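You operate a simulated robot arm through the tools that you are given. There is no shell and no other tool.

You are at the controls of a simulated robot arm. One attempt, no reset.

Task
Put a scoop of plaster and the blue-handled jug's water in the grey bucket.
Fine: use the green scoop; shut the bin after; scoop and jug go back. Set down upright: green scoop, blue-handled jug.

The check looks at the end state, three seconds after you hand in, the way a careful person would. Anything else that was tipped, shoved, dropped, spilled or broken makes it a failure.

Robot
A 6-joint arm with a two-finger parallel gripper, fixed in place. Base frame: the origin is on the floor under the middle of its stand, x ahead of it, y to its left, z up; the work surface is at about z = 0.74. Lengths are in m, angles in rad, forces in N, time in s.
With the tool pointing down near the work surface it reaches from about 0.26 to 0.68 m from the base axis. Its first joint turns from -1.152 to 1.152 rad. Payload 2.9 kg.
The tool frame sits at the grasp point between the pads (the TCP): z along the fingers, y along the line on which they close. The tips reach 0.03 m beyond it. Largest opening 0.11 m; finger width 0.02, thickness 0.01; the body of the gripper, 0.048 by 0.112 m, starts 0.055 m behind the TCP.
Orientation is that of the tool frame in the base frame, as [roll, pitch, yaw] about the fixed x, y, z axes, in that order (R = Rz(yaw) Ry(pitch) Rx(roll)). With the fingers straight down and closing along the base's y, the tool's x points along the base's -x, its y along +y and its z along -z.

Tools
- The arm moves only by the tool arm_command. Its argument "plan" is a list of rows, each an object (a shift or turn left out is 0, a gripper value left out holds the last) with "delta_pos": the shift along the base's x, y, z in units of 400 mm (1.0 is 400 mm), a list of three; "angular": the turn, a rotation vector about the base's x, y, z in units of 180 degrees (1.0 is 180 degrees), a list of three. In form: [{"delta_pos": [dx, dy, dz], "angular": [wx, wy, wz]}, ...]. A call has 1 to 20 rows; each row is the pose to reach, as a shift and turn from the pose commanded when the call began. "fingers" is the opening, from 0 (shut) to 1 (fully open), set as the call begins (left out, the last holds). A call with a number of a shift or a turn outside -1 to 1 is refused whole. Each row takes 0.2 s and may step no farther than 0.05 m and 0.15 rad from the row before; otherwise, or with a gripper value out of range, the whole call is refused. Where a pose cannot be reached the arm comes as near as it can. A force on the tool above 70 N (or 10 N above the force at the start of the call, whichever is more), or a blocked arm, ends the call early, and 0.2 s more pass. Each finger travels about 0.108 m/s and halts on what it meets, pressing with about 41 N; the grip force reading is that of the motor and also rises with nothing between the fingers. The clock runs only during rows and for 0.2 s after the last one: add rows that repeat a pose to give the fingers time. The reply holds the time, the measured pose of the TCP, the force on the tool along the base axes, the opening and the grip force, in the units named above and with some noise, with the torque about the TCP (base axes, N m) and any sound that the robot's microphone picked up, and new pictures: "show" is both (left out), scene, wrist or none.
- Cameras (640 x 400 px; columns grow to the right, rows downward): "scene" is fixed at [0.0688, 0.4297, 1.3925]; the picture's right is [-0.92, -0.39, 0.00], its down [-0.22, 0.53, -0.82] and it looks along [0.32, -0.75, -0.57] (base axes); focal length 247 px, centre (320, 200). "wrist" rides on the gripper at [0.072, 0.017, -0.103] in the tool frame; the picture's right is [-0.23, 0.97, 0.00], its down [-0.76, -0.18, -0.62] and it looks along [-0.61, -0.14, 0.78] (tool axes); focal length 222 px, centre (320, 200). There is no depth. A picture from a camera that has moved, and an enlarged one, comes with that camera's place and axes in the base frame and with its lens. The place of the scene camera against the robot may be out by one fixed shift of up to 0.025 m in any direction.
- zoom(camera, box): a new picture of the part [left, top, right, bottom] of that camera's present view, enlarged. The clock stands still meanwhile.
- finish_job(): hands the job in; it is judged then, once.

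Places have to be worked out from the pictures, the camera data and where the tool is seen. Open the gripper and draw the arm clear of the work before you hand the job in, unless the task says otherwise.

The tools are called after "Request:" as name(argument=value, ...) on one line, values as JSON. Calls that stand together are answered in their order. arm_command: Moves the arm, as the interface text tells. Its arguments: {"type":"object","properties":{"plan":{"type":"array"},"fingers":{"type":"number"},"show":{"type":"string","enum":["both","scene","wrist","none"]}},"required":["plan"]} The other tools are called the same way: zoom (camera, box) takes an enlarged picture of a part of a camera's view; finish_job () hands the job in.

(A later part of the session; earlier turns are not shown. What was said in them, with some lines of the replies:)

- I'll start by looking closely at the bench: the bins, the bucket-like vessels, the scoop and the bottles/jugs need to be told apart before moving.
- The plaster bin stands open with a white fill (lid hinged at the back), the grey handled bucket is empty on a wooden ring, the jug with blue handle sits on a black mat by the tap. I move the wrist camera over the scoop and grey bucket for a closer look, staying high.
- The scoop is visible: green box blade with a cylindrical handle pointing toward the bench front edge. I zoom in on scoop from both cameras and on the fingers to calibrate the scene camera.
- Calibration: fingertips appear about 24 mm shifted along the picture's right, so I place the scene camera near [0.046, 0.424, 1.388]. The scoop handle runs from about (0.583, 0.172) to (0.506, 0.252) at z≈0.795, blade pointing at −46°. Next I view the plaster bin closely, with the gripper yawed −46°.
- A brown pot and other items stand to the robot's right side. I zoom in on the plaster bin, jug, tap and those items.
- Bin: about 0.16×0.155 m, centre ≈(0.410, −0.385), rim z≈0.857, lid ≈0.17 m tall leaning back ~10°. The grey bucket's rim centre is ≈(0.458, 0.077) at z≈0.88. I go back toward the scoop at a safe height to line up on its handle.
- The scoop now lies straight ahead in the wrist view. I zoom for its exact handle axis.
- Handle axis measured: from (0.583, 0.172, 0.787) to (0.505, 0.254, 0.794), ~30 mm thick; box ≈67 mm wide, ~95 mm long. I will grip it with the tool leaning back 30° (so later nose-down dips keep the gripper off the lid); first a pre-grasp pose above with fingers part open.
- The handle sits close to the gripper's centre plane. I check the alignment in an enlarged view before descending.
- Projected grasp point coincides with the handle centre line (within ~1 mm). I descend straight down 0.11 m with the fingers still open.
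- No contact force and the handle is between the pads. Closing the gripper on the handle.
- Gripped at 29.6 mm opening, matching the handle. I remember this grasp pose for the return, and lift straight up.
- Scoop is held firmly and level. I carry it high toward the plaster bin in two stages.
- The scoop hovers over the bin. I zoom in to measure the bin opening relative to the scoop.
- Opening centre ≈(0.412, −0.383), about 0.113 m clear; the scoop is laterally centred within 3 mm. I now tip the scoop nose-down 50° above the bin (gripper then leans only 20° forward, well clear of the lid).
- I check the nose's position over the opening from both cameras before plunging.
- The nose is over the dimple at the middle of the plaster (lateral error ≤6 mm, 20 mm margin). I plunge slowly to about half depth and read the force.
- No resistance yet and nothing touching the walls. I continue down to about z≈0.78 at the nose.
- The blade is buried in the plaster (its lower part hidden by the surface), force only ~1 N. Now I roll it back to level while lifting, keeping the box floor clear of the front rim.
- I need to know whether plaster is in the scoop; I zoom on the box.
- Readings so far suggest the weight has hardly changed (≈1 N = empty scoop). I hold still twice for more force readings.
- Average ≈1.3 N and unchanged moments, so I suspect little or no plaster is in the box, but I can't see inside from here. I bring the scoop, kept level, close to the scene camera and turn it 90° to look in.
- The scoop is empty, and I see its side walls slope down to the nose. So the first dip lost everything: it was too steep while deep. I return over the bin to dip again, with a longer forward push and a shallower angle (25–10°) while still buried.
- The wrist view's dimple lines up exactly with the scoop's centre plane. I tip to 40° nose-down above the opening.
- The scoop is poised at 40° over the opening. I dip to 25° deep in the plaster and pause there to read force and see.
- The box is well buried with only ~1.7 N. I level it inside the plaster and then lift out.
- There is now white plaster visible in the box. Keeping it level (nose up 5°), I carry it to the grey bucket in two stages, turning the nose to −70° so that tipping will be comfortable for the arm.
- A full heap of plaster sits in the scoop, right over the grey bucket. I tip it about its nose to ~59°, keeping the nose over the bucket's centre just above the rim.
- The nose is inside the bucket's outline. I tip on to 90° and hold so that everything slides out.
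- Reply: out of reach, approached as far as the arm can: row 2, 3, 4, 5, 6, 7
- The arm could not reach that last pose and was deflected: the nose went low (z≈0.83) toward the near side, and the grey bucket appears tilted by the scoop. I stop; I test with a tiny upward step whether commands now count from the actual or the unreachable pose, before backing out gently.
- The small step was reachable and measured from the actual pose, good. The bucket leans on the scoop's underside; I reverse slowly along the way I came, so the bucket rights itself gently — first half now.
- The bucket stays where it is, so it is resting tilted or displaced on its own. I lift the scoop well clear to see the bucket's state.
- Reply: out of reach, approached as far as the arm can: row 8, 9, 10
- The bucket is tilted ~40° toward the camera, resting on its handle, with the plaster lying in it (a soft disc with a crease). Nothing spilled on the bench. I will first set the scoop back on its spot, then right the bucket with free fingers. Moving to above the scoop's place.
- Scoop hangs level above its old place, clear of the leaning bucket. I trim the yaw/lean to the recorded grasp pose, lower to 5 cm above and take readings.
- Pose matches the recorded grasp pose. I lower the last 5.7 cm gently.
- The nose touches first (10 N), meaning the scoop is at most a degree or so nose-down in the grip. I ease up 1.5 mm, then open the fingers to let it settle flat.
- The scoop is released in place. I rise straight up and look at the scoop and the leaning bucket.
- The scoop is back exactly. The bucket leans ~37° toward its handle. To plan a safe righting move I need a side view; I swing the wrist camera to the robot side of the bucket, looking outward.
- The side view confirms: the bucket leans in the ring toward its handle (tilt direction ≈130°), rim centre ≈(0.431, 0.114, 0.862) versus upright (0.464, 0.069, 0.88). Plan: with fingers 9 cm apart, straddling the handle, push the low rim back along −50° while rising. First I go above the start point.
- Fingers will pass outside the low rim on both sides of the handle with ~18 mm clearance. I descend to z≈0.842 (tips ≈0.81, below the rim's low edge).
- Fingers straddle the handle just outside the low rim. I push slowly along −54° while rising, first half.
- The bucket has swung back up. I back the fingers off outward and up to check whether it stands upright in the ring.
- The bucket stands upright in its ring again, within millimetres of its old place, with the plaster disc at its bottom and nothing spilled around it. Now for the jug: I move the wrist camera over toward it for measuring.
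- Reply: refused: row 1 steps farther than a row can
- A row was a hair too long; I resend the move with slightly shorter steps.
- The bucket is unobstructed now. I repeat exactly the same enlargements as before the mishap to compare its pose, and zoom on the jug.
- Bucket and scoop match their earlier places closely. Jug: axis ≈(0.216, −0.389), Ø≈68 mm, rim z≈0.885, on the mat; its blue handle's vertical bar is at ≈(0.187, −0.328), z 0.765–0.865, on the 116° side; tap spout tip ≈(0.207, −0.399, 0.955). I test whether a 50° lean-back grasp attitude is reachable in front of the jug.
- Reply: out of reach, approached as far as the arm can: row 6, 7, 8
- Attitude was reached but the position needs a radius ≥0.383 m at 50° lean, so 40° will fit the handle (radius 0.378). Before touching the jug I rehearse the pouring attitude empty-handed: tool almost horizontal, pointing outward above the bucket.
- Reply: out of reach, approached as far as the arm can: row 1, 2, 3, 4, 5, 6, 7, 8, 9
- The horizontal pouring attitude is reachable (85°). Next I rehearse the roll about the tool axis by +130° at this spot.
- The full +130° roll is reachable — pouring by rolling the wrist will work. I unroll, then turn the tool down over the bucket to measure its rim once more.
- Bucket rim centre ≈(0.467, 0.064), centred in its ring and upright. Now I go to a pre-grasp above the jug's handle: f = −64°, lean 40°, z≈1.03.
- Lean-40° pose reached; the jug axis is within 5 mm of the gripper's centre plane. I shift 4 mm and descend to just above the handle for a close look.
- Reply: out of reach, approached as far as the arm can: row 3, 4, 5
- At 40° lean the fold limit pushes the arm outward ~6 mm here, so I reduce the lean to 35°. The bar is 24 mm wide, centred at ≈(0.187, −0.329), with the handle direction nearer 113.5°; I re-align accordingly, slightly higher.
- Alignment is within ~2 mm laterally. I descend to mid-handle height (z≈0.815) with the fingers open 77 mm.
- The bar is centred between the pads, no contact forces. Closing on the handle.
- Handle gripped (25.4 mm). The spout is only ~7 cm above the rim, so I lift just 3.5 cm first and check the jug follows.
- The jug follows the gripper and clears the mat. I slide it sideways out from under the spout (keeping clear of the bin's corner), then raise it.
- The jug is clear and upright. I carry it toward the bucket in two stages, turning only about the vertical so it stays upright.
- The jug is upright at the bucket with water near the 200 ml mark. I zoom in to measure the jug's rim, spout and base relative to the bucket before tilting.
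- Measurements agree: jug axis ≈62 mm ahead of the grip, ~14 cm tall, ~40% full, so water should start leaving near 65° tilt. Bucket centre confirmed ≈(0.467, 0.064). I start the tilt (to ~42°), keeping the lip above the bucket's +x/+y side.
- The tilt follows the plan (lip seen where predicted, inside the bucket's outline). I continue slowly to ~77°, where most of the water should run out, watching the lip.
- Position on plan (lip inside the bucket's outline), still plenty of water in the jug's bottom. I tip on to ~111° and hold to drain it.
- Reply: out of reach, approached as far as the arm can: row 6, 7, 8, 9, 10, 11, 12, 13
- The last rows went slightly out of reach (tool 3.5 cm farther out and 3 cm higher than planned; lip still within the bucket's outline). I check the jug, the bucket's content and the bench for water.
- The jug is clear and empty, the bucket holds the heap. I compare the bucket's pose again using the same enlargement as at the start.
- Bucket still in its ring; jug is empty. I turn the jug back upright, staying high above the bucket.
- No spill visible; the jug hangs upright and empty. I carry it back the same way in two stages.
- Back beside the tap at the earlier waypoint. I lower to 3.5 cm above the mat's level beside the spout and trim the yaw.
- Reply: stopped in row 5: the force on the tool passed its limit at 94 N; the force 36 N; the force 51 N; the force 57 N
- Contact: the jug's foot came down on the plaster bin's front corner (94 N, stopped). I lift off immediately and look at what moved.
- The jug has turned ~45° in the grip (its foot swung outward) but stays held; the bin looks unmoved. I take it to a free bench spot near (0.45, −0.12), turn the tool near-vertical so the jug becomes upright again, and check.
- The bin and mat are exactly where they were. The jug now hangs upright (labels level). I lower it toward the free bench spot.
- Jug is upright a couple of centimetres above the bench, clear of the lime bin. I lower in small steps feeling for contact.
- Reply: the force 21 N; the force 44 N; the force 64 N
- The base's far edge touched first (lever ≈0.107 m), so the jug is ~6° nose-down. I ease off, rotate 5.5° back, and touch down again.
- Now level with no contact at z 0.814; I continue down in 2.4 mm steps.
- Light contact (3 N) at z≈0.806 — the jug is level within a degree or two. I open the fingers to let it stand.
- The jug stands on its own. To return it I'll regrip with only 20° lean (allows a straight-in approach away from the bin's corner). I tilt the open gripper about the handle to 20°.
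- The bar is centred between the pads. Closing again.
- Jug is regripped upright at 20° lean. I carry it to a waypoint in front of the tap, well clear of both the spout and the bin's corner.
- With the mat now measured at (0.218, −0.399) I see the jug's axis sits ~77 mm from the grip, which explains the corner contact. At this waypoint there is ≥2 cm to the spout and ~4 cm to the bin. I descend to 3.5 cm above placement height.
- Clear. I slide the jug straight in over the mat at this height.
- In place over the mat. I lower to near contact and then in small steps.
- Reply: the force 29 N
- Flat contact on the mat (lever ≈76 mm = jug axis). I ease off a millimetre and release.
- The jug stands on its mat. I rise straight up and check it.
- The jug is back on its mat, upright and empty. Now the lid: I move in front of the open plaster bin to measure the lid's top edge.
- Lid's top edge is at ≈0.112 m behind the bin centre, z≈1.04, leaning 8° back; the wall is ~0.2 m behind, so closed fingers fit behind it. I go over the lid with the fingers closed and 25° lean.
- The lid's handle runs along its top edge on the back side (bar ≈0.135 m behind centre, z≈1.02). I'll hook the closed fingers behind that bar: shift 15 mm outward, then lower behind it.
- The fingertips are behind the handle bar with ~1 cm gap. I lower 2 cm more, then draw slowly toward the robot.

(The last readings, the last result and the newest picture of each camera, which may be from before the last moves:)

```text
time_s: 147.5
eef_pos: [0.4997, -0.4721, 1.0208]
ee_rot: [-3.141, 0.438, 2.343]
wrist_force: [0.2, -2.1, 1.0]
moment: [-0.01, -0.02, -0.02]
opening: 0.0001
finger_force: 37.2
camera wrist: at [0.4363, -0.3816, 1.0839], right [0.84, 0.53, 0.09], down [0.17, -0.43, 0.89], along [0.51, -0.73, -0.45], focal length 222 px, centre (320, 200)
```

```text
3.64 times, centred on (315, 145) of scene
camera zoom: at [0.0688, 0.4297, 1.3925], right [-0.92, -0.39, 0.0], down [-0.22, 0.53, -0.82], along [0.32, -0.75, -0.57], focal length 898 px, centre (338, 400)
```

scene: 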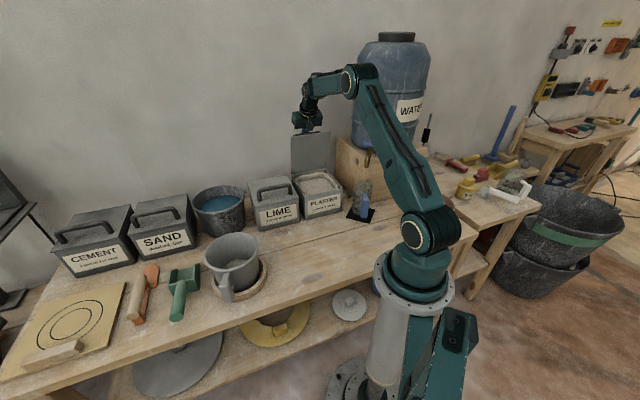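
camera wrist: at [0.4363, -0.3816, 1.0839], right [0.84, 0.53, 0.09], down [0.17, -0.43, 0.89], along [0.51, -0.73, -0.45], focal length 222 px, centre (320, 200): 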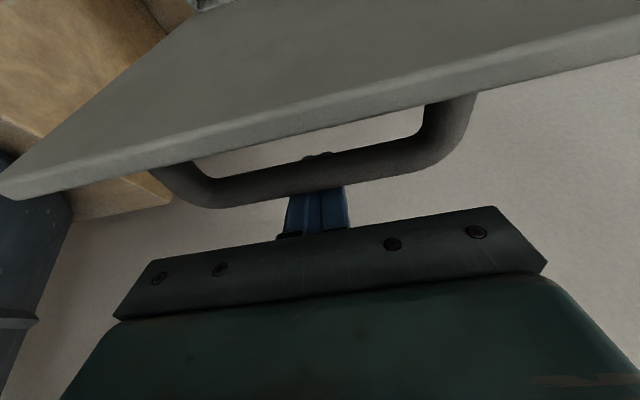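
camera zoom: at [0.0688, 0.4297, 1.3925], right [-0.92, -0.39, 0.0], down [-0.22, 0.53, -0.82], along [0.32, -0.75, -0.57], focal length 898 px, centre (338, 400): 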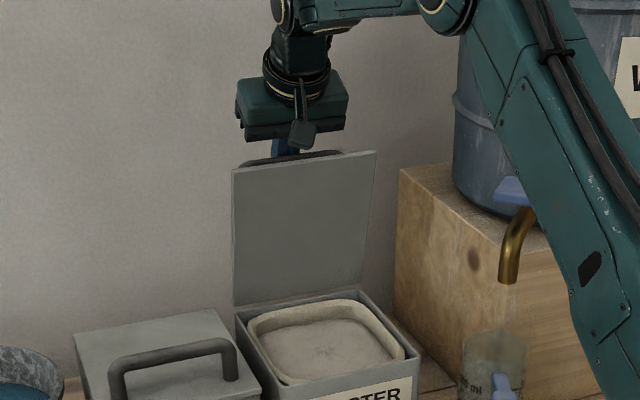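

The lid follows (2 N). I keep drawing toward the robot; it should pass the balance point.

Request:
arm_command(plan=[{"delta_pos": [-0.0219, 0.0223, 0.003]}, {"delta_pos": [-0.0438, 0.0446, 0.005]}, {"delta_pos": [-0.0656, 0.0669, 0.005]}, {"delta_pos": [-0.0656, 0.0669, 0.005]}], show="both")

Request:
zoom(camera="scene", box=[270, 90, 360, 200])

```text
time_s: 148.5
eef_pos: [0.4747, -0.4446, 1.0204]
ee_rot: [-3.141, 0.436, 2.346]
wrist_force: [0.8, -0.6, -0.2]
moment: [0.01, -0.01, -0.01]
opening: 0.0
finger_force: 37.6
camera wrist: at [0.4124, -0.3548, 1.0854], right [0.84, 0.53, 0.09], down [0.17, -0.43, 0.89], along [0.51, -0.73, -0.45], focal length 222 px, centre (320, 200)
```

scene: 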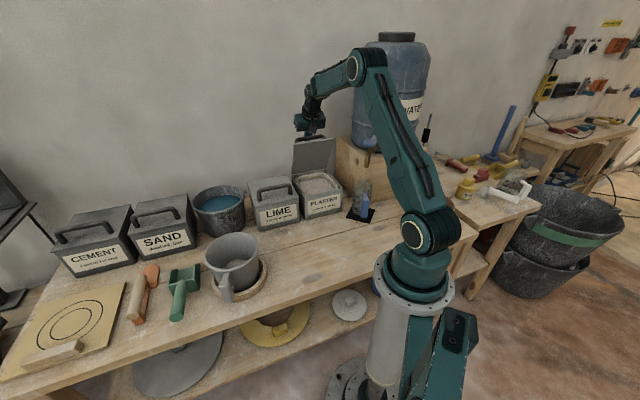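
wrist: 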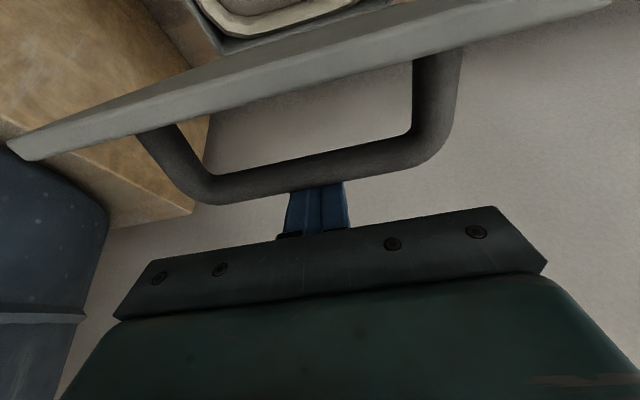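

```text
3.64 times, centred on (315, 145) of scene
camera zoom: at [0.0688, 0.4297, 1.3925], right [-0.92, -0.39, 0.0], down [-0.22, 0.53, -0.82], along [0.32, -0.75, -0.57], focal length 898 px, centre (338, 400)
```

zoom: 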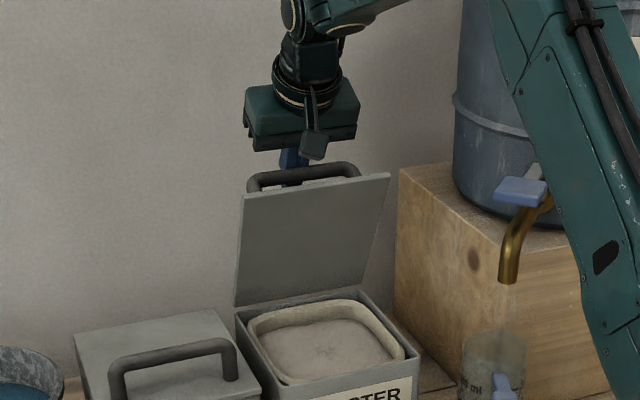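

The lid is ~20° forward. I pause to see whether it falls by itself or is held by hinge friction.

Request:
arm_command(plan=[{"delta_pos": [0, 0, 0]}, {"delta_pos": [0, 0, 0]}, {"delta_pos": [0, 0, 0]}], show="wrist")

Request:
zoom(camera="scene", box=[270, 90, 360, 200])

```text
time_s: 149.3
eef_pos: [0.4768, -0.4444, 1.0209]
ee_rot: [3.141, 0.437, 2.344]
wrist_force: [0.0, -0.6, 0.1]
moment: [0.01, -0.01, -0.04]
opening: 0.0
finger_force: 37.7
camera wrist: at [0.4124, -0.355, 1.0854], right [0.84, 0.53, 0.09], down [0.17, -0.43, 0.89], along [0.51, -0.73, -0.45], focal length 222 px, centre (320, 200)
```

wrist: 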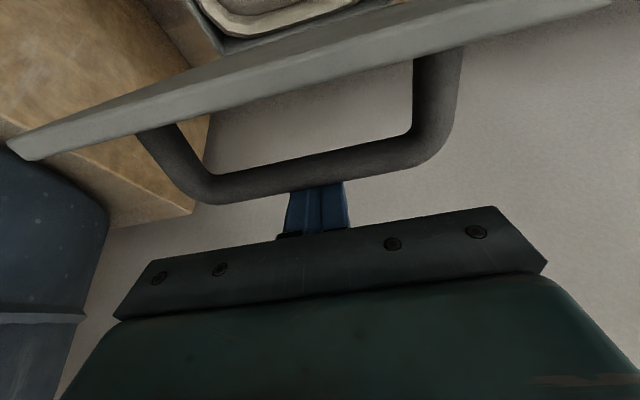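

```text
3.64 times, centred on (315, 145) of scene
camera zoom: at [0.0688, 0.4297, 1.3925], right [-0.92, -0.39, 0.0], down [-0.22, 0.53, -0.82], along [0.32, -0.75, -0.57], focal length 898 px, centre (338, 400)
```

zoom: 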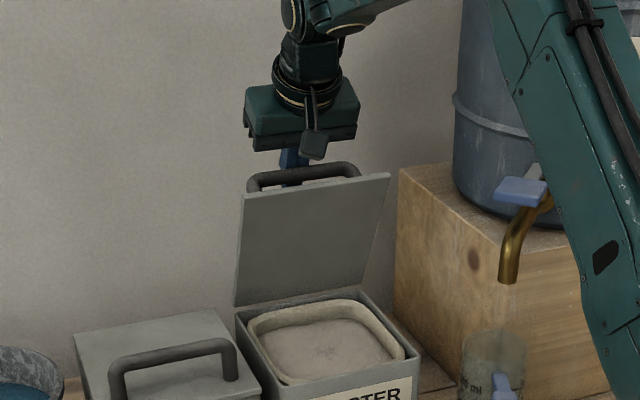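

The lid stays put — hinge friction makes it fully controllable. I keep pushing the handle bar along its arc to ~55°.

Request:
arm_command(plan=[{"delta_pos": [-0.033, 0.034, -0.005]}, {"delta_pos": [-0.066, 0.068, -0.012]}, {"delta_pos": [-0.0998, 0.1017, -0.021]}, {"delta_pos": [-0.128, 0.131, -0.048]}, {"delta_pos": [-0.1575, 0.1607, -0.0763]}, {"delta_pos": [-0.1575, 0.1607, -0.0763]}], show="both")

Request:
zoom(camera="scene", box=[270, 90, 360, 200])

```text
time_s: 150.7
eef_pos: [0.4117, -0.3814, 0.9896]
ee_rot: [-3.139, 0.436, 2.345]
wrist_force: [-0.3, -1.1, -0.4]
moment: [0.01, -0.04, -0.03]
opening: 0.0001
finger_force: 37.6
camera wrist: at [0.3489, -0.2914, 1.0536], right [0.84, 0.53, 0.09], down [0.17, -0.43, 0.89], along [0.51, -0.73, -0.45], focal length 222 px, centre (320, 200)
```

scene: 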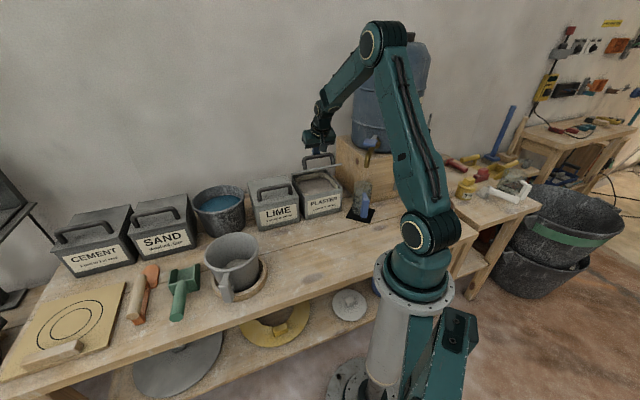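
wrist: 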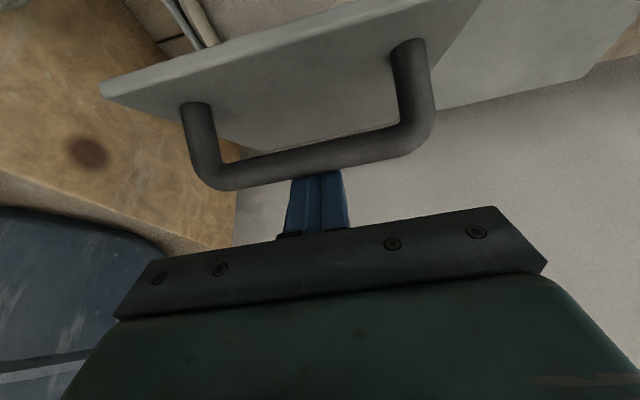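

```text
3.64 times, centred on (315, 145) of scene
camera zoom: at [0.0688, 0.4297, 1.3925], right [-0.92, -0.39, 0.0], down [-0.22, 0.53, -0.82], along [0.32, -0.75, -0.57], focal length 898 px, centre (338, 400)
```

zoom: 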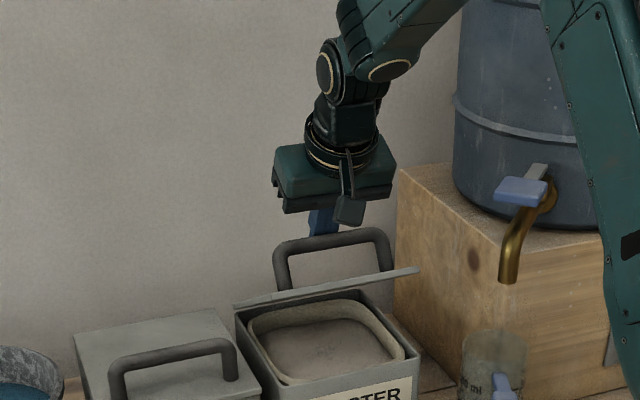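

Works well. I push on to ~75°.

Request:
arm_command(plan=[{"delta_pos": [-0.023, 0.0232, -0.028]}, {"delta_pos": [-0.0455, 0.0464, -0.0575]}, {"delta_pos": [-0.06, 0.061, -0.09]}, {"delta_pos": [-0.068, 0.0695, -0.11]}, {"delta_pos": [-0.068, 0.0695, -0.11]}], show="both")

Request:
zoom(camera="scene", box=[270, 110, 360, 220])

```text
time_s: 151.9
eef_pos: [0.385, -0.3519, 0.9468]
ee_rot: [-3.139, 0.436, 2.344]
wrist_force: [0.5, -0.4, 0.5]
moment: [-0.01, -0.02, 0.0]
opening: 0.0
finger_force: 37.8
camera wrist: at [0.3214, -0.2621, 1.0107], right [0.84, 0.53, 0.09], down [0.17, -0.43, 0.89], along [0.51, -0.73, -0.45], focal length 222 px, centre (320, 200)
```

scene: 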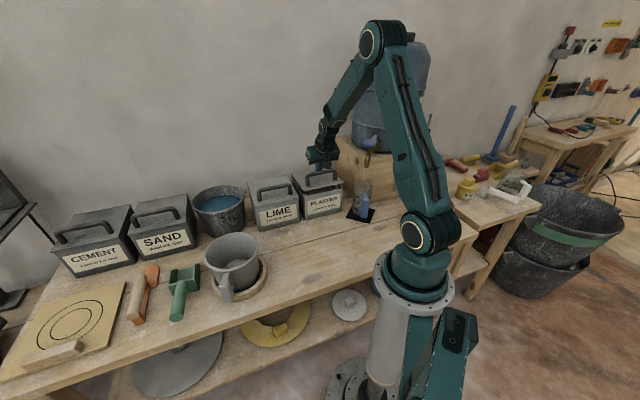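
wrist: 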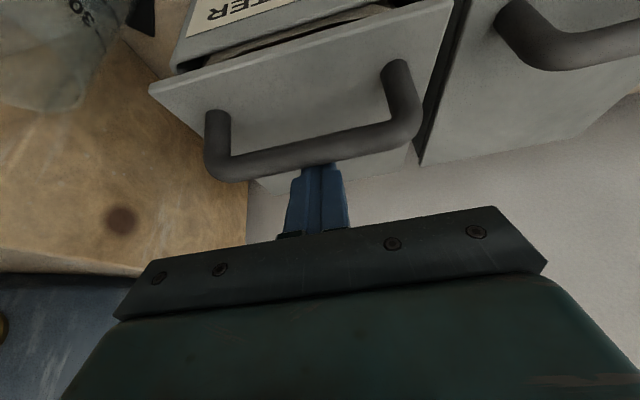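

```text
3.64 times, centred on (315, 165) of scene
camera zoom: at [0.0688, 0.4297, 1.3925], right [-0.92, -0.39, 0.0], down [-0.22, 0.53, -0.82], along [0.32, -0.75, -0.57], focal length 898 px, centre (338, 327)
```

zoom: 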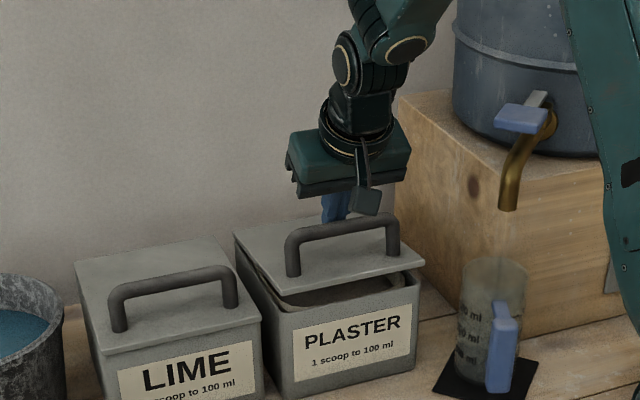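

Nearly shut (~78°). The fingertips stand behind the bar over the lid's surface, so I now press straight down gently on the lid.

Request:
arm_command(plan=[{"delta_pos": [0, 0, -0.025]}, {"delta_pos": [0, 0, -0.05]}, {"delta_pos": [0, 0, -0.07]}, {"delta_pos": [0, 0, -0.07]}], show="none")

Request:
zoom(camera="scene", box=[270, 110, 360, 220])

```text
time_s: 152.9
eef_pos: [0.3853, -0.3521, 0.9172]
ee_rot: [-3.14, 0.435, 2.344]
wrist_force: [0.1, 0.0, 0.0]
moment: [0.01, -0.03, 0.01]
opening: 0.0
finger_force: 38.0
```

```text
3.64 times, centred on (315, 165) of scene
camera zoom: at [0.0688, 0.4297, 1.3925], right [-0.92, -0.39, 0.0], down [-0.22, 0.53, -0.82], along [0.32, -0.75, -0.57], focal length 898 px, centre (338, 327)
```

zoom: 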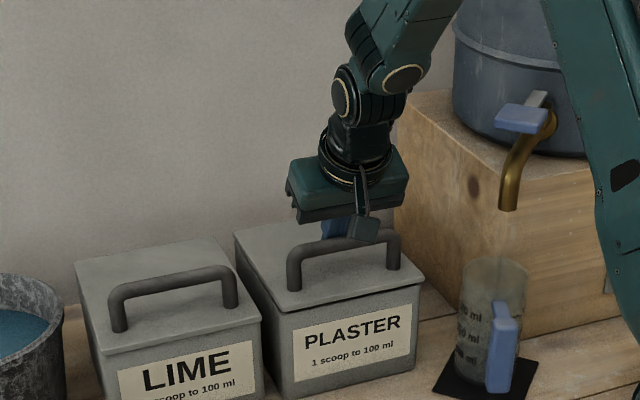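

The lid looks flush. I press a little further to confirm it is fully seated.

Request:
arm_command(plan=[{"delta_pos": [0, 0, -0.012]}, {"delta_pos": [0, 0, -0.02]}, {"delta_pos": [0, 0, -0.02]}], show="none")

Request:
arm_command(plan=[{"delta_pos": [0, 0, -0.01]}, {"delta_pos": [0, 0, -0.01]}], show="none")

```text
time_s: 153.7
eef_pos: [0.3857, -0.3528, 0.9113]
ee_rot: [-3.14, 0.439, 2.344]
wrist_force: [3.0, -2.4, 4.7]
moment: [-0.03, 0.06, 0.04]
opening: 0.0
finger_force: 37.7
```

```text
time_s: 154.3
eef_pos: [0.3866, -0.3536, 0.9093]
ee_rot: [-3.14, 0.444, 2.344]
wrist_force: [7.8, -5.8, 15.0]
moment: [0.11, 0.2, 0.03]
opening: 0.0
finger_force: 37.5
```

Lid is firmly seated (15 N against a rigid stop). I retract: slightly back from the bar, then straight up.

Request:
arm_command(plan=[{"delta_pos": [0.009, -0.009, 0.01]}, {"delta_pos": [0.017, -0.018, 0.04]}, {"delta_pos": [0.017, -0.018, 0.1]}, {"delta_pos": [0.017, -0.018, 0.19]}, {"delta_pos": [0.017, -0.018, 0.29]}, {"delta_pos": [0.0, 0.0, 0.38]}, {"delta_pos": [-0.05, 0.05, 0.43]}, {"delta_pos": [-0.12, 0.11, 0.45]}, {"delta_pos": [-0.12, 0.11, 0.45]}], show="both")

Request:
zoom(camera="scene", box=[240, 140, 400, 240])

Request:
zoom(camera="wrist", box=[180, 0, 460, 200])

```text
time_s: 156.3
eef_pos: [0.3338, -0.307, 1.0901]
ee_rot: [-3.139, 0.436, 2.343]
wrist_force: [0.5, 0.2, 0.5]
moment: [0.0, -0.03, 0.0]
opening: 0.0
finger_force: 37.7
camera wrist: at [0.2713, -0.2172, 1.1532], right [0.84, 0.53, 0.09], down [0.17, -0.43, 0.89], along [0.51, -0.73, -0.45], focal length 222 px, centre (320, 200)
```

scene: 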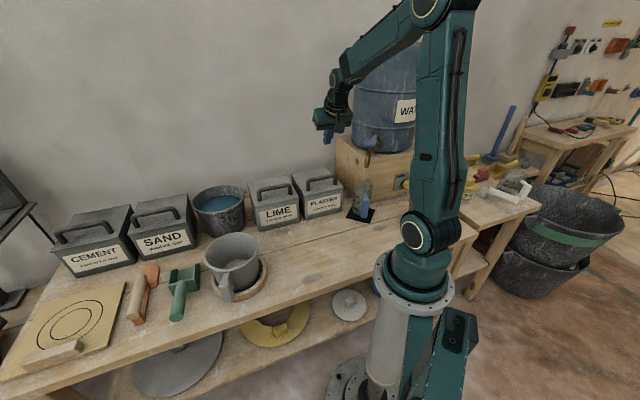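
wrist: 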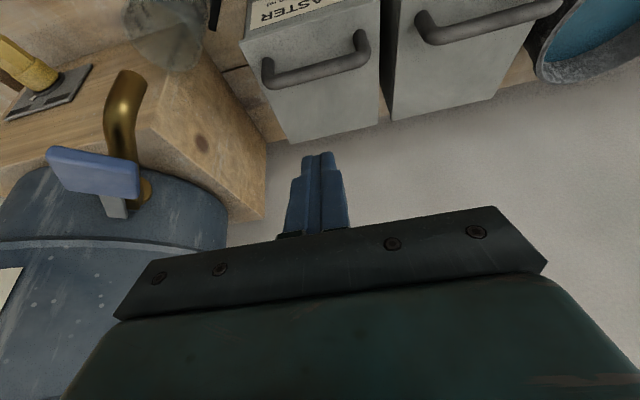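

```text
4.00 times, centred on (320, 190) of scene
camera zoom: at [0.0688, 0.4297, 1.3925], right [-0.92, -0.39, 0.0], down [-0.22, 0.53, -0.82], along [0.32, -0.75, -0.57], focal length 988 px, centre (320, 240)
```

zoom: 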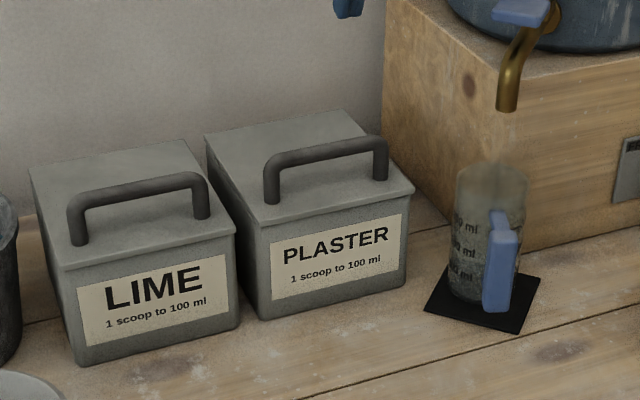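

```text
2.00 times, centred on (320, 100) of wrist
camera zoom: at [0.2713, -0.2172, 1.1532], right [0.84, 0.53, 0.09], down [0.17, -0.43, 0.89], along [0.51, -0.73, -0.45], focal length 444 px, centre (320, 400)
```

zoom: 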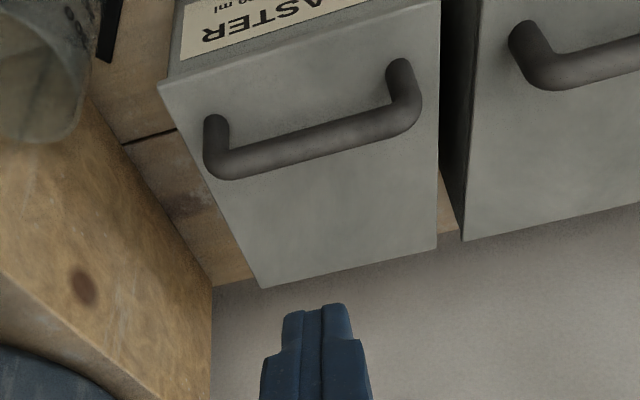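

The bin is shut, the jug sits on its mat. Last, I take a side view of the grey bucket to check that it stands true and what it holds.

Request:
arm_command(plan=[{"delta_pos": [0.01, 0.085, 0.0], "angular": [-0.0003, -0.003, 0.0445]}, {"delta_pos": [0.02, 0.175, 0.0], "angular": [-0.0006, -0.006, 0.0889]}, {"delta_pos": [0.02, 0.265, -0.02], "angular": [-0.0009, -0.009, 0.1334]}, {"delta_pos": [0.02, 0.355, -0.045], "angular": [-0.0012, -0.012, 0.1778]}, {"delta_pos": [0.01, 0.445, -0.07], "angular": [-0.0015, -0.015, 0.2223]}, {"delta_pos": [0.0, 0.535, -0.1], "angular": [-0.0018, -0.018, 0.2667]}, {"delta_pos": [-0.01, 0.625, -0.13], "angular": [-0.0021, -0.021, 0.3112]}, {"delta_pos": [-0.02, 0.715, -0.16], "angular": [-0.0024, -0.024, 0.3556]}, {"delta_pos": [-0.03, 0.805, -0.195], "angular": [-0.0027, -0.027, 0.4001]}, {"delta_pos": [-0.0345, 0.8925, -0.225], "angular": [-0.003, -0.03, 0.4445]}, {"delta_pos": [-0.0345, 0.8925, -0.225], "angular": [-0.003, -0.03, 0.4445]}], fingers=0.6, show="both")

Request:
zoom(camera="wrist", box=[160, 0, 480, 200])

Request:
zoom(camera="scene", box=[200, 225, 280, 305])

```text
time_s: 158.7
eef_pos: [0.3247, 0.0492, 0.9956]
ee_rot: [-3.14, 0.524, -2.54]
wrist_force: [0.1, -0.3, 0.3]
moment: [-0.02, 0.0, 0.02]
opening: 0.0661
finger_force: 0.0
camera wrist: at [0.2207, -0.0011, 1.049], right [-0.39, 0.91, 0.11], down [0.39, 0.05, 0.92], along [0.84, 0.4, -0.37], focal length 222 px, centre (320, 200)
```

scene: 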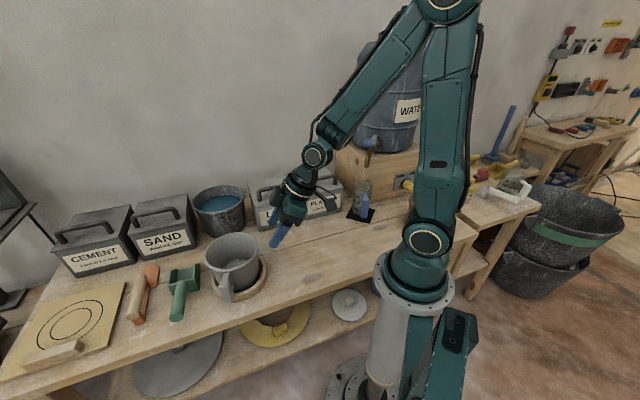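
wrist: 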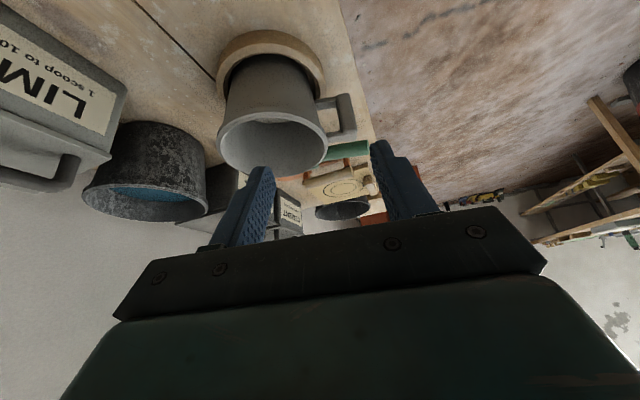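

```text
2.00 times, centred on (320, 100) of wrist
camera zoom: at [0.2207, -0.0011, 1.049], right [-0.39, 0.91, 0.11], down [0.39, 0.05, 0.92], along [0.84, 0.4, -0.37], focal length 444 px, centre (320, 400)
```

zoom: 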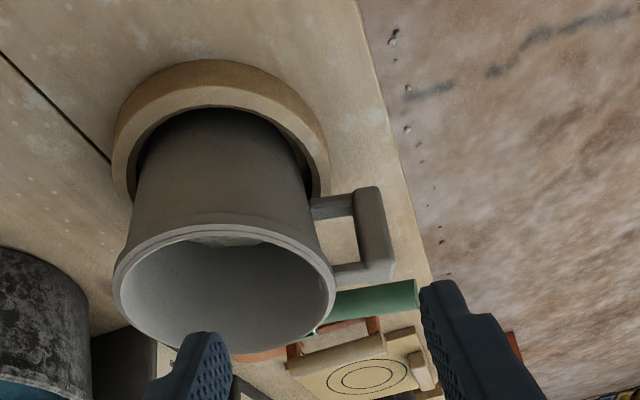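

```text
5.00 times, centred on (240, 265) of scene
camera zoom: at [0.0688, 0.4297, 1.3925], right [-0.92, -0.39, 0.0], down [-0.22, 0.53, -0.82], along [0.32, -0.75, -0.57], focal length 1235 px, centre (720, -125)
```

zoom: 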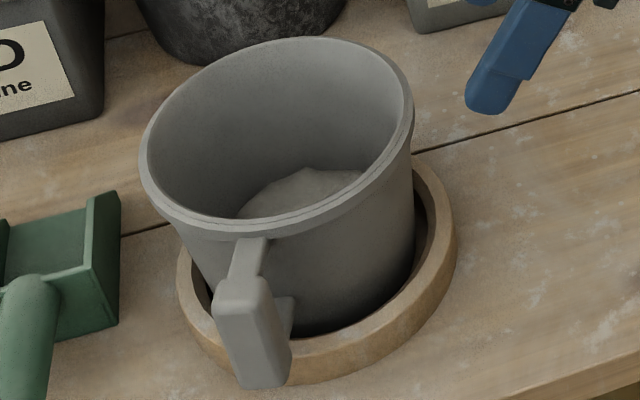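

The bucket stands upright in its ring. I look into it from above to confirm plaster and water.

Request:
arm_command(plan=[{"delta_pos": [0.02, 0, 0.05], "angular": [-0.0189, 0.0275, 0]}, {"delta_pos": [0.045, 0, 0.1], "angular": [-0.0377, 0.055, 0]}, {"delta_pos": [0.07, -0.005, 0.15], "angular": [-0.0566, 0.0824, 0]}, {"delta_pos": [0.09, -0.01, 0.2], "angular": [-0.0754, 0.1099, 0]}, {"delta_pos": [0.11, -0.0125, 0.25], "angular": [-0.0943, 0.1374, 0]}, {"delta_pos": [0.11, -0.0125, 0.25], "angular": [-0.0943, 0.1374, 0]}], show="wrist")

Request:
zoom(camera="wrist", box=[200, 20, 420, 200])

```text
time_s: 160.1
eef_pos: [0.3658, 0.046, 1.0994]
ee_rot: [-3.138, -0.002, -2.541]
wrist_force: [0.9, -0.9, 0.2]
moment: [-0.02, -0.02, 0.02]
opening: 0.066
finger_force: 0.0
camera wrist: at [0.2977, 0.0186, 1.2035], right [-0.36, 0.93, 0.0], down [0.73, 0.29, 0.62], along [0.58, 0.22, -0.78], focal length 222 px, centre (320, 200)
```

wrist: 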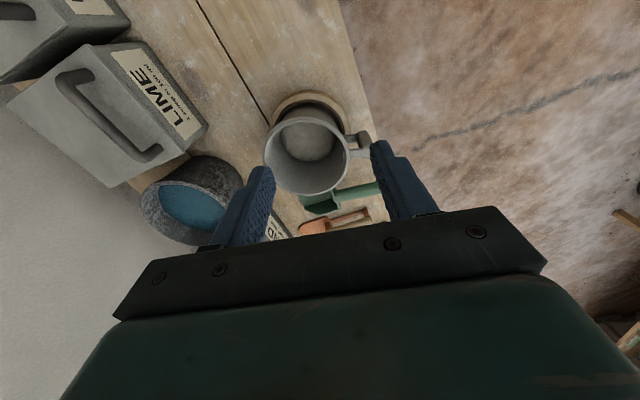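

```text
2.22 times, centred on (310, 110) of wrist
camera zoom: at [0.2977, 0.0186, 1.2035], right [-0.36, 0.93, 0.0], down [0.73, 0.29, 0.62], along [0.58, 0.22, -0.78], focal length 494 px, centre (342, 400)
```

zoom: 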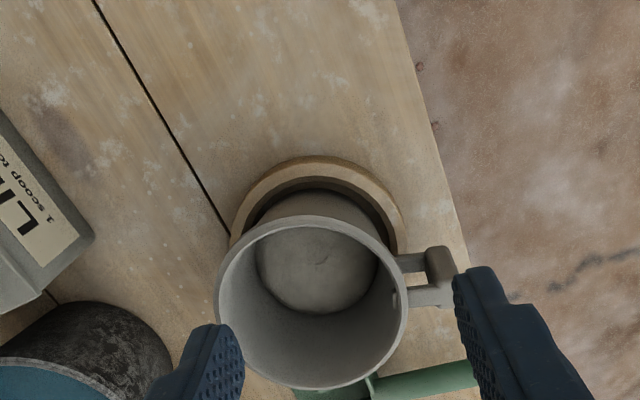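

Contents look like a smooth mix. The base might be sitting slightly off-centre in its ring, so I check the bucket's plumbness from the front side with the wrist camera.

Request:
arm_command(plan=[{"delta_pos": [0.01, 0.0355, 0.0], "angular": [-0.0055, -0.013, -0.0442]}, {"delta_pos": [0.02, 0.071, 0.0], "angular": [-0.0109, -0.026, -0.0884]}, {"delta_pos": [0.031, 0.1066, 0.0], "angular": [-0.0164, -0.039, -0.1326]}, {"delta_pos": [0.041, 0.142, 0.0], "angular": [-0.0219, -0.0519, -0.1768]}, {"delta_pos": [0.051, 0.178, 0.0], "angular": [-0.0273, -0.0649, -0.221]}, {"delta_pos": [0.061, 0.213, 0.0], "angular": [-0.0328, -0.0779, -0.2652]}, {"delta_pos": [0.0715, 0.249, 0.0], "angular": [-0.0383, -0.0909, -0.3094]}, {"delta_pos": [0.082, 0.284, -0.02], "angular": [-0.0437, -0.1039, -0.3535]}, {"delta_pos": [0.092, 0.32, -0.08], "angular": [-0.0492, -0.1169, -0.3977]}, {"delta_pos": [0.102, 0.355, -0.15], "angular": [-0.0546, -0.1299, -0.4419]}, {"delta_pos": [0.112, 0.391, -0.22], "angular": [-0.0601, -0.1428, -0.4861]}, {"delta_pos": [0.123, 0.426, -0.29], "angular": [-0.0656, -0.1558, -0.5303]}, {"delta_pos": [0.133, 0.462, -0.36], "angular": [-0.071, -0.1688, -0.5745]}, {"delta_pos": [0.143, 0.4975, -0.4235], "angular": [-0.0765, -0.1818, -0.6187]}, {"delta_pos": [0.143, 0.4975, -0.4235], "angular": [-0.0765, -0.1818, -0.6187]}], fingers=1.0, show="wrist")

Request:
zoom(camera="wrist", box=[180, 0, 460, 200])

```text
time_s: 163.3
eef_pos: [0.4214, 0.244, 0.9289]
ee_rot: [-3.139, 0.522, 1.744]
wrist_force: [0.1, -0.3, 0.3]
moment: [-0.01, -0.02, 0.0]
opening: 0.1099
finger_force: 0.0
camera wrist: at [0.4206, 0.3588, 0.9819], right [0.99, -0.03, 0.11], down [-0.11, -0.37, 0.92], along [0.02, -0.93, -0.37], focal length 222 px, centre (320, 200)
```

wrist: 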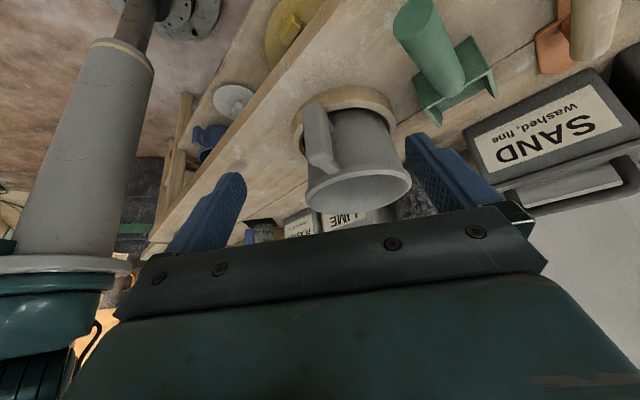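

```text
2.00 times, centred on (320, 100) of wrist
camera zoom: at [0.4206, 0.3588, 0.9819], right [0.99, -0.03, 0.11], down [-0.11, -0.37, 0.92], along [0.02, -0.93, -0.37], focal length 444 px, centre (320, 400)
```

zoom: 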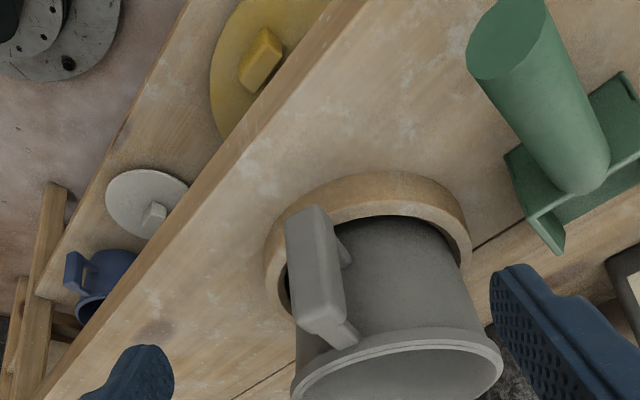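

Request:
zoom(camera="wrist", box=[285, 75, 425, 215])

Request:
zoom(camera="scene", box=[0, 150, 320, 400])

```text
2.86 times, centred on (355, 145) of wrist
camera zoom: at [0.4206, 0.3588, 0.9819], right [0.99, -0.03, 0.11], down [-0.11, -0.37, 0.92], along [0.02, -0.93, -0.37], focal length 635 px, centre (220, 357)
```

zoom: 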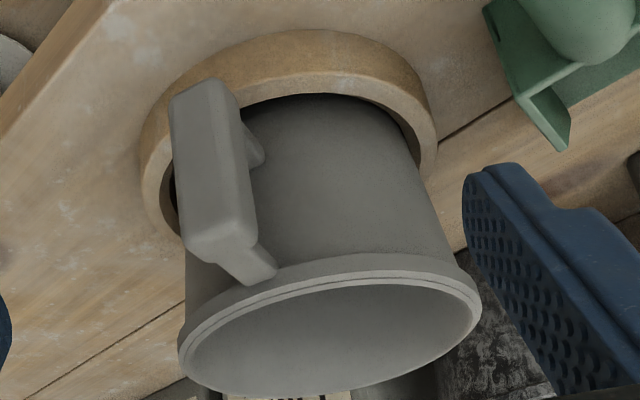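

```text
1.60 times, centred on (160, 275) of scene
camera zoom: at [0.0688, 0.4297, 1.3925], right [-0.92, -0.39, 0.0], down [-0.22, 0.53, -0.82], along [0.32, -0.75, -0.57], focal length 395 px, centre (576, 80)
```

zoom: 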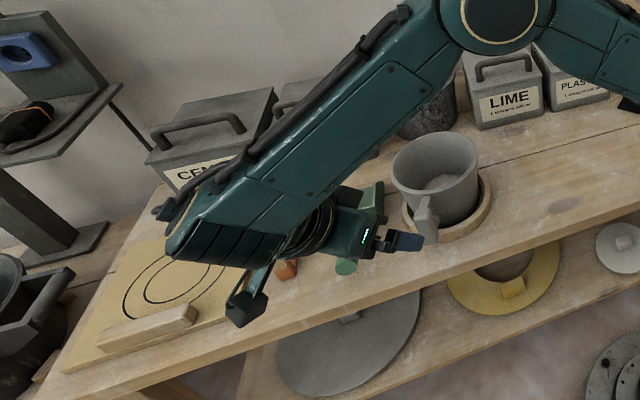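

The full rim is visible: its plane matches the ring's within ~2°, and the base sits inside the ring with gap all around, so the bucket stands upright. All items are in place; I withdraw the arm upward to a clear pose with the gripper open.

Request:
arm_command(plan=[{"delta_pos": [0, 0.01, 0.08]}, {"delta_pos": [0, 0.01, 0.18]}, {"delta_pos": [0, 0.01, 0.28]}, {"delta_pos": [0, 0.01, 0.38]}, {"delta_pos": [0, 0.0, 0.48], "angular": [0.04, 0.007, 0]}, {"delta_pos": [0, -0.05, 0.56], "angular": [0.08, 0.014, 0]}, {"delta_pos": [0, -0.13, 0.62], "angular": [0.12, 0.021, 0]}, {"delta_pos": [0, -0.22, 0.66], "angular": [0.164, 0.029, 0]}, {"delta_pos": [0, -0.32, 0.68], "angular": [0.164, 0.029, 0]}, {"delta_pos": [0, -0.42, 0.68], "angular": [0.164, 0.029, 0]}, {"delta_pos": [0, -0.52, 0.68], "angular": [0.164, 0.029, 0]}, {"delta_pos": [0, -0.6, 0.68], "angular": [0.164, 0.029, 0]}, {"delta_pos": [0, -0.6, 0.68], "angular": [0.164, 0.029, 0]}], show="both")

Request:
zoom(camera="scene", box=[40, 160, 280, 310])

Request:
zoom(camera="scene", box=[240, 120, 420, 240])

```text
time_s: 166.1
eef_pos: [0.4306, 0.0028, 1.2143]
ee_rot: [-3.135, -0.002, 1.746]
wrist_force: [0.4, 0.3, 0.5]
moment: [0.03, -0.03, -0.03]
opening: 0.11
finger_force: 0.1
out of reach, approached as far as the arm can: row 4, 5, 6, 7, 8, 9, 10, 11, 12, 13
camera wrist: at [0.4353, 0.0778, 1.3181], right [1.0, -0.05, -0.01], down [-0.04, -0.78, 0.62], along [-0.04, -0.62, -0.78], focal length 222 px, centre (320, 200)
```

scene: 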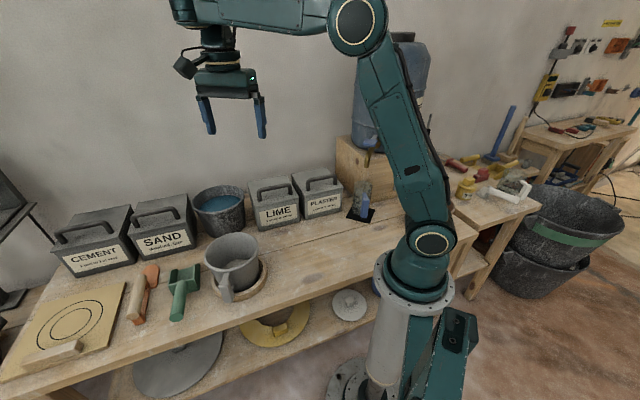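
wrist: 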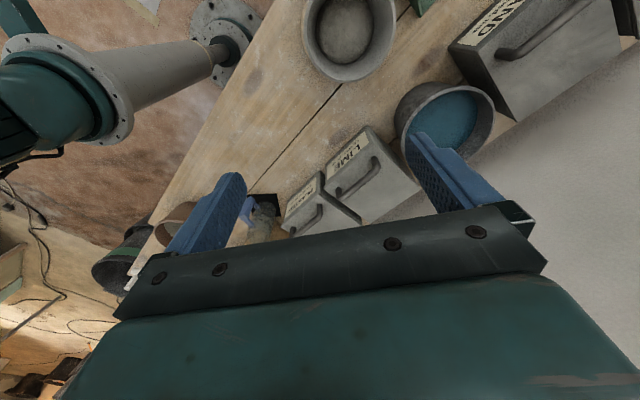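

```text
2.67 times, centred on (160, 235) of scene
camera zoom: at [0.0688, 0.4297, 1.3924], right [-0.92, -0.39, 0.0], down [-0.22, 0.53, -0.82], along [0.32, -0.75, -0.57], focal length 659 px, centre (747, 107)
```

zoom: 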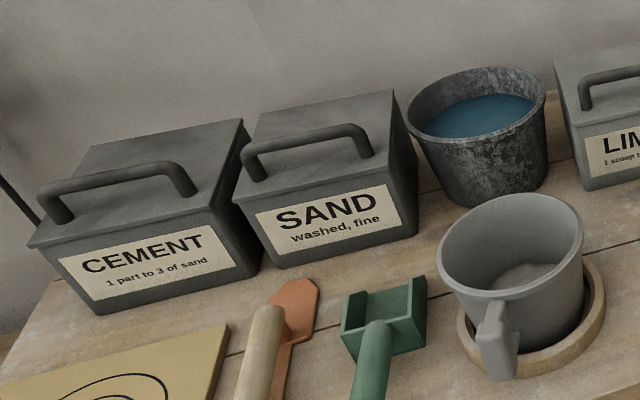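

```text
3.33 times, centred on (330, 180) of scene
camera zoom: at [0.0688, 0.4297, 1.3924], right [-0.92, -0.39, 0.0], down [-0.22, 0.53, -0.82], along [0.32, -0.75, -0.57], focal length 823 px, centre (287, 267)
```

zoom: 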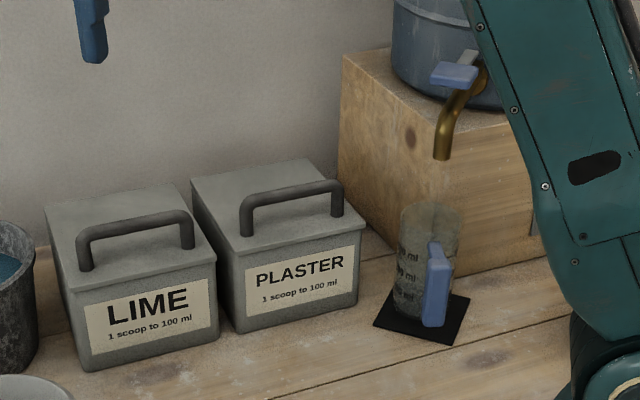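

Arm is clear. Before handing in I make one more careful check of how the bucket's base sits in the ring.

Request:
zoom(camera="scene", box=[203, 252, 273, 304])

Request:
zoom(camera="scene", box=[120, 240, 260, 330])

Request:
zoom(camera="wrist", box=[280, 0, 420, 100])

```text
7.69 times, centred on (238, 278) of scene
camera zoom: at [0.0688, 0.4297, 1.3924], right [-0.92, -0.39, 0.0], down [-0.22, 0.53, -0.82], along [0.32, -0.75, -0.57], focal length 1900 px, centre (951, -400)
```

zoom: 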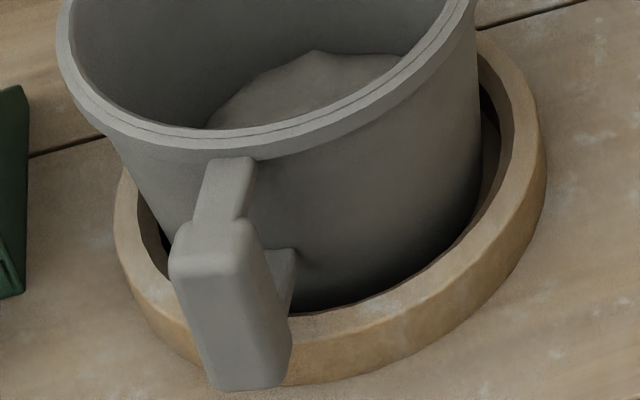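

```text
4.44 times, centred on (190, 285) of scene
camera zoom: at [0.0688, 0.4297, 1.3924], right [-0.92, -0.39, 0.0], down [-0.22, 0.53, -0.82], along [0.32, -0.75, -0.57], focal length 1098 px, centre (898, -178)
```

zoom: 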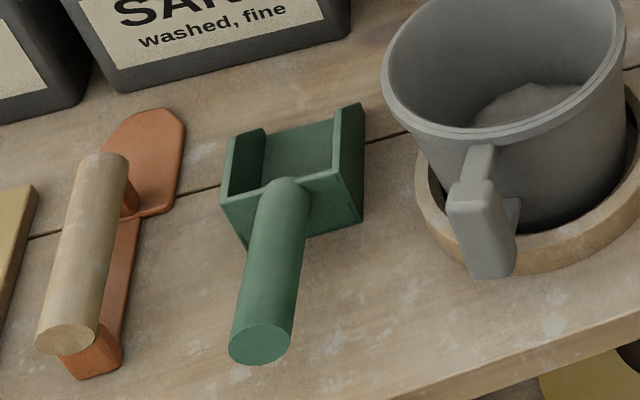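

```text
4.00 times, centred on (350, 50) of wrist
camera zoom: at [0.4353, 0.0778, 1.3181], right [1.0, -0.05, -0.01], down [-0.04, -0.78, 0.62], along [-0.04, -0.62, -0.78], focal length 888 px, centre (200, 800)
```

zoom: 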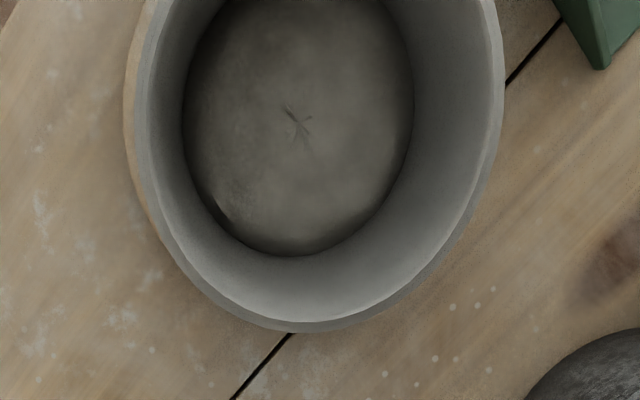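

Top and front views agree: the bucket is plumb, its base is inside the ring, and it holds the plaster with a darker, wet look. The scoop, the jug on its mat and the shut bin are all in place, the gripper is open and the arm is clear. I hand the job in.

Request:
finish_job()

```text
The job is handed in.
```

I handed the job in with the plaster and the jug's water in the grey bucket, but two things went wrong along the way and I had to put them right.

**End state, from the last pictures:**
- **Bucket:** it stands upright in its ring and holds the plaster, which looks darker, as if wet. I never saw the water itself in the bucket.
- **Green scoop:** it is back on its original spot, set down flat and empty.
- **Blue-handled jug:** it is upright and empty on its mat under the tap, within about 1 cm of where it was.
- **Plaster bin:** the lid is shut and pressed firmly home.
- **Bench:** I saw no spilled plaster or water.

**What went wrong:**
- **Bucket tipped:** while I emptied the scoop, the arm ran out of reach and the scoop pushed the bucket over by about 40°. I pushed it back upright. The base sits inside the ring, but its handle now points about 10° off from before.
- **Jug hit the bin:** on the way back, the jug came down on the corner of the plaster bin (94 N) and turned about 45° in the gripper. It was empty by then. I stood it on a free patch of bench, gripped it again and returned it. The bin did not visibly move.

During the last part of the pour the arm was also slightly out of position. The jug's lip still looked to be over the bucket, so I believe all the water went in.
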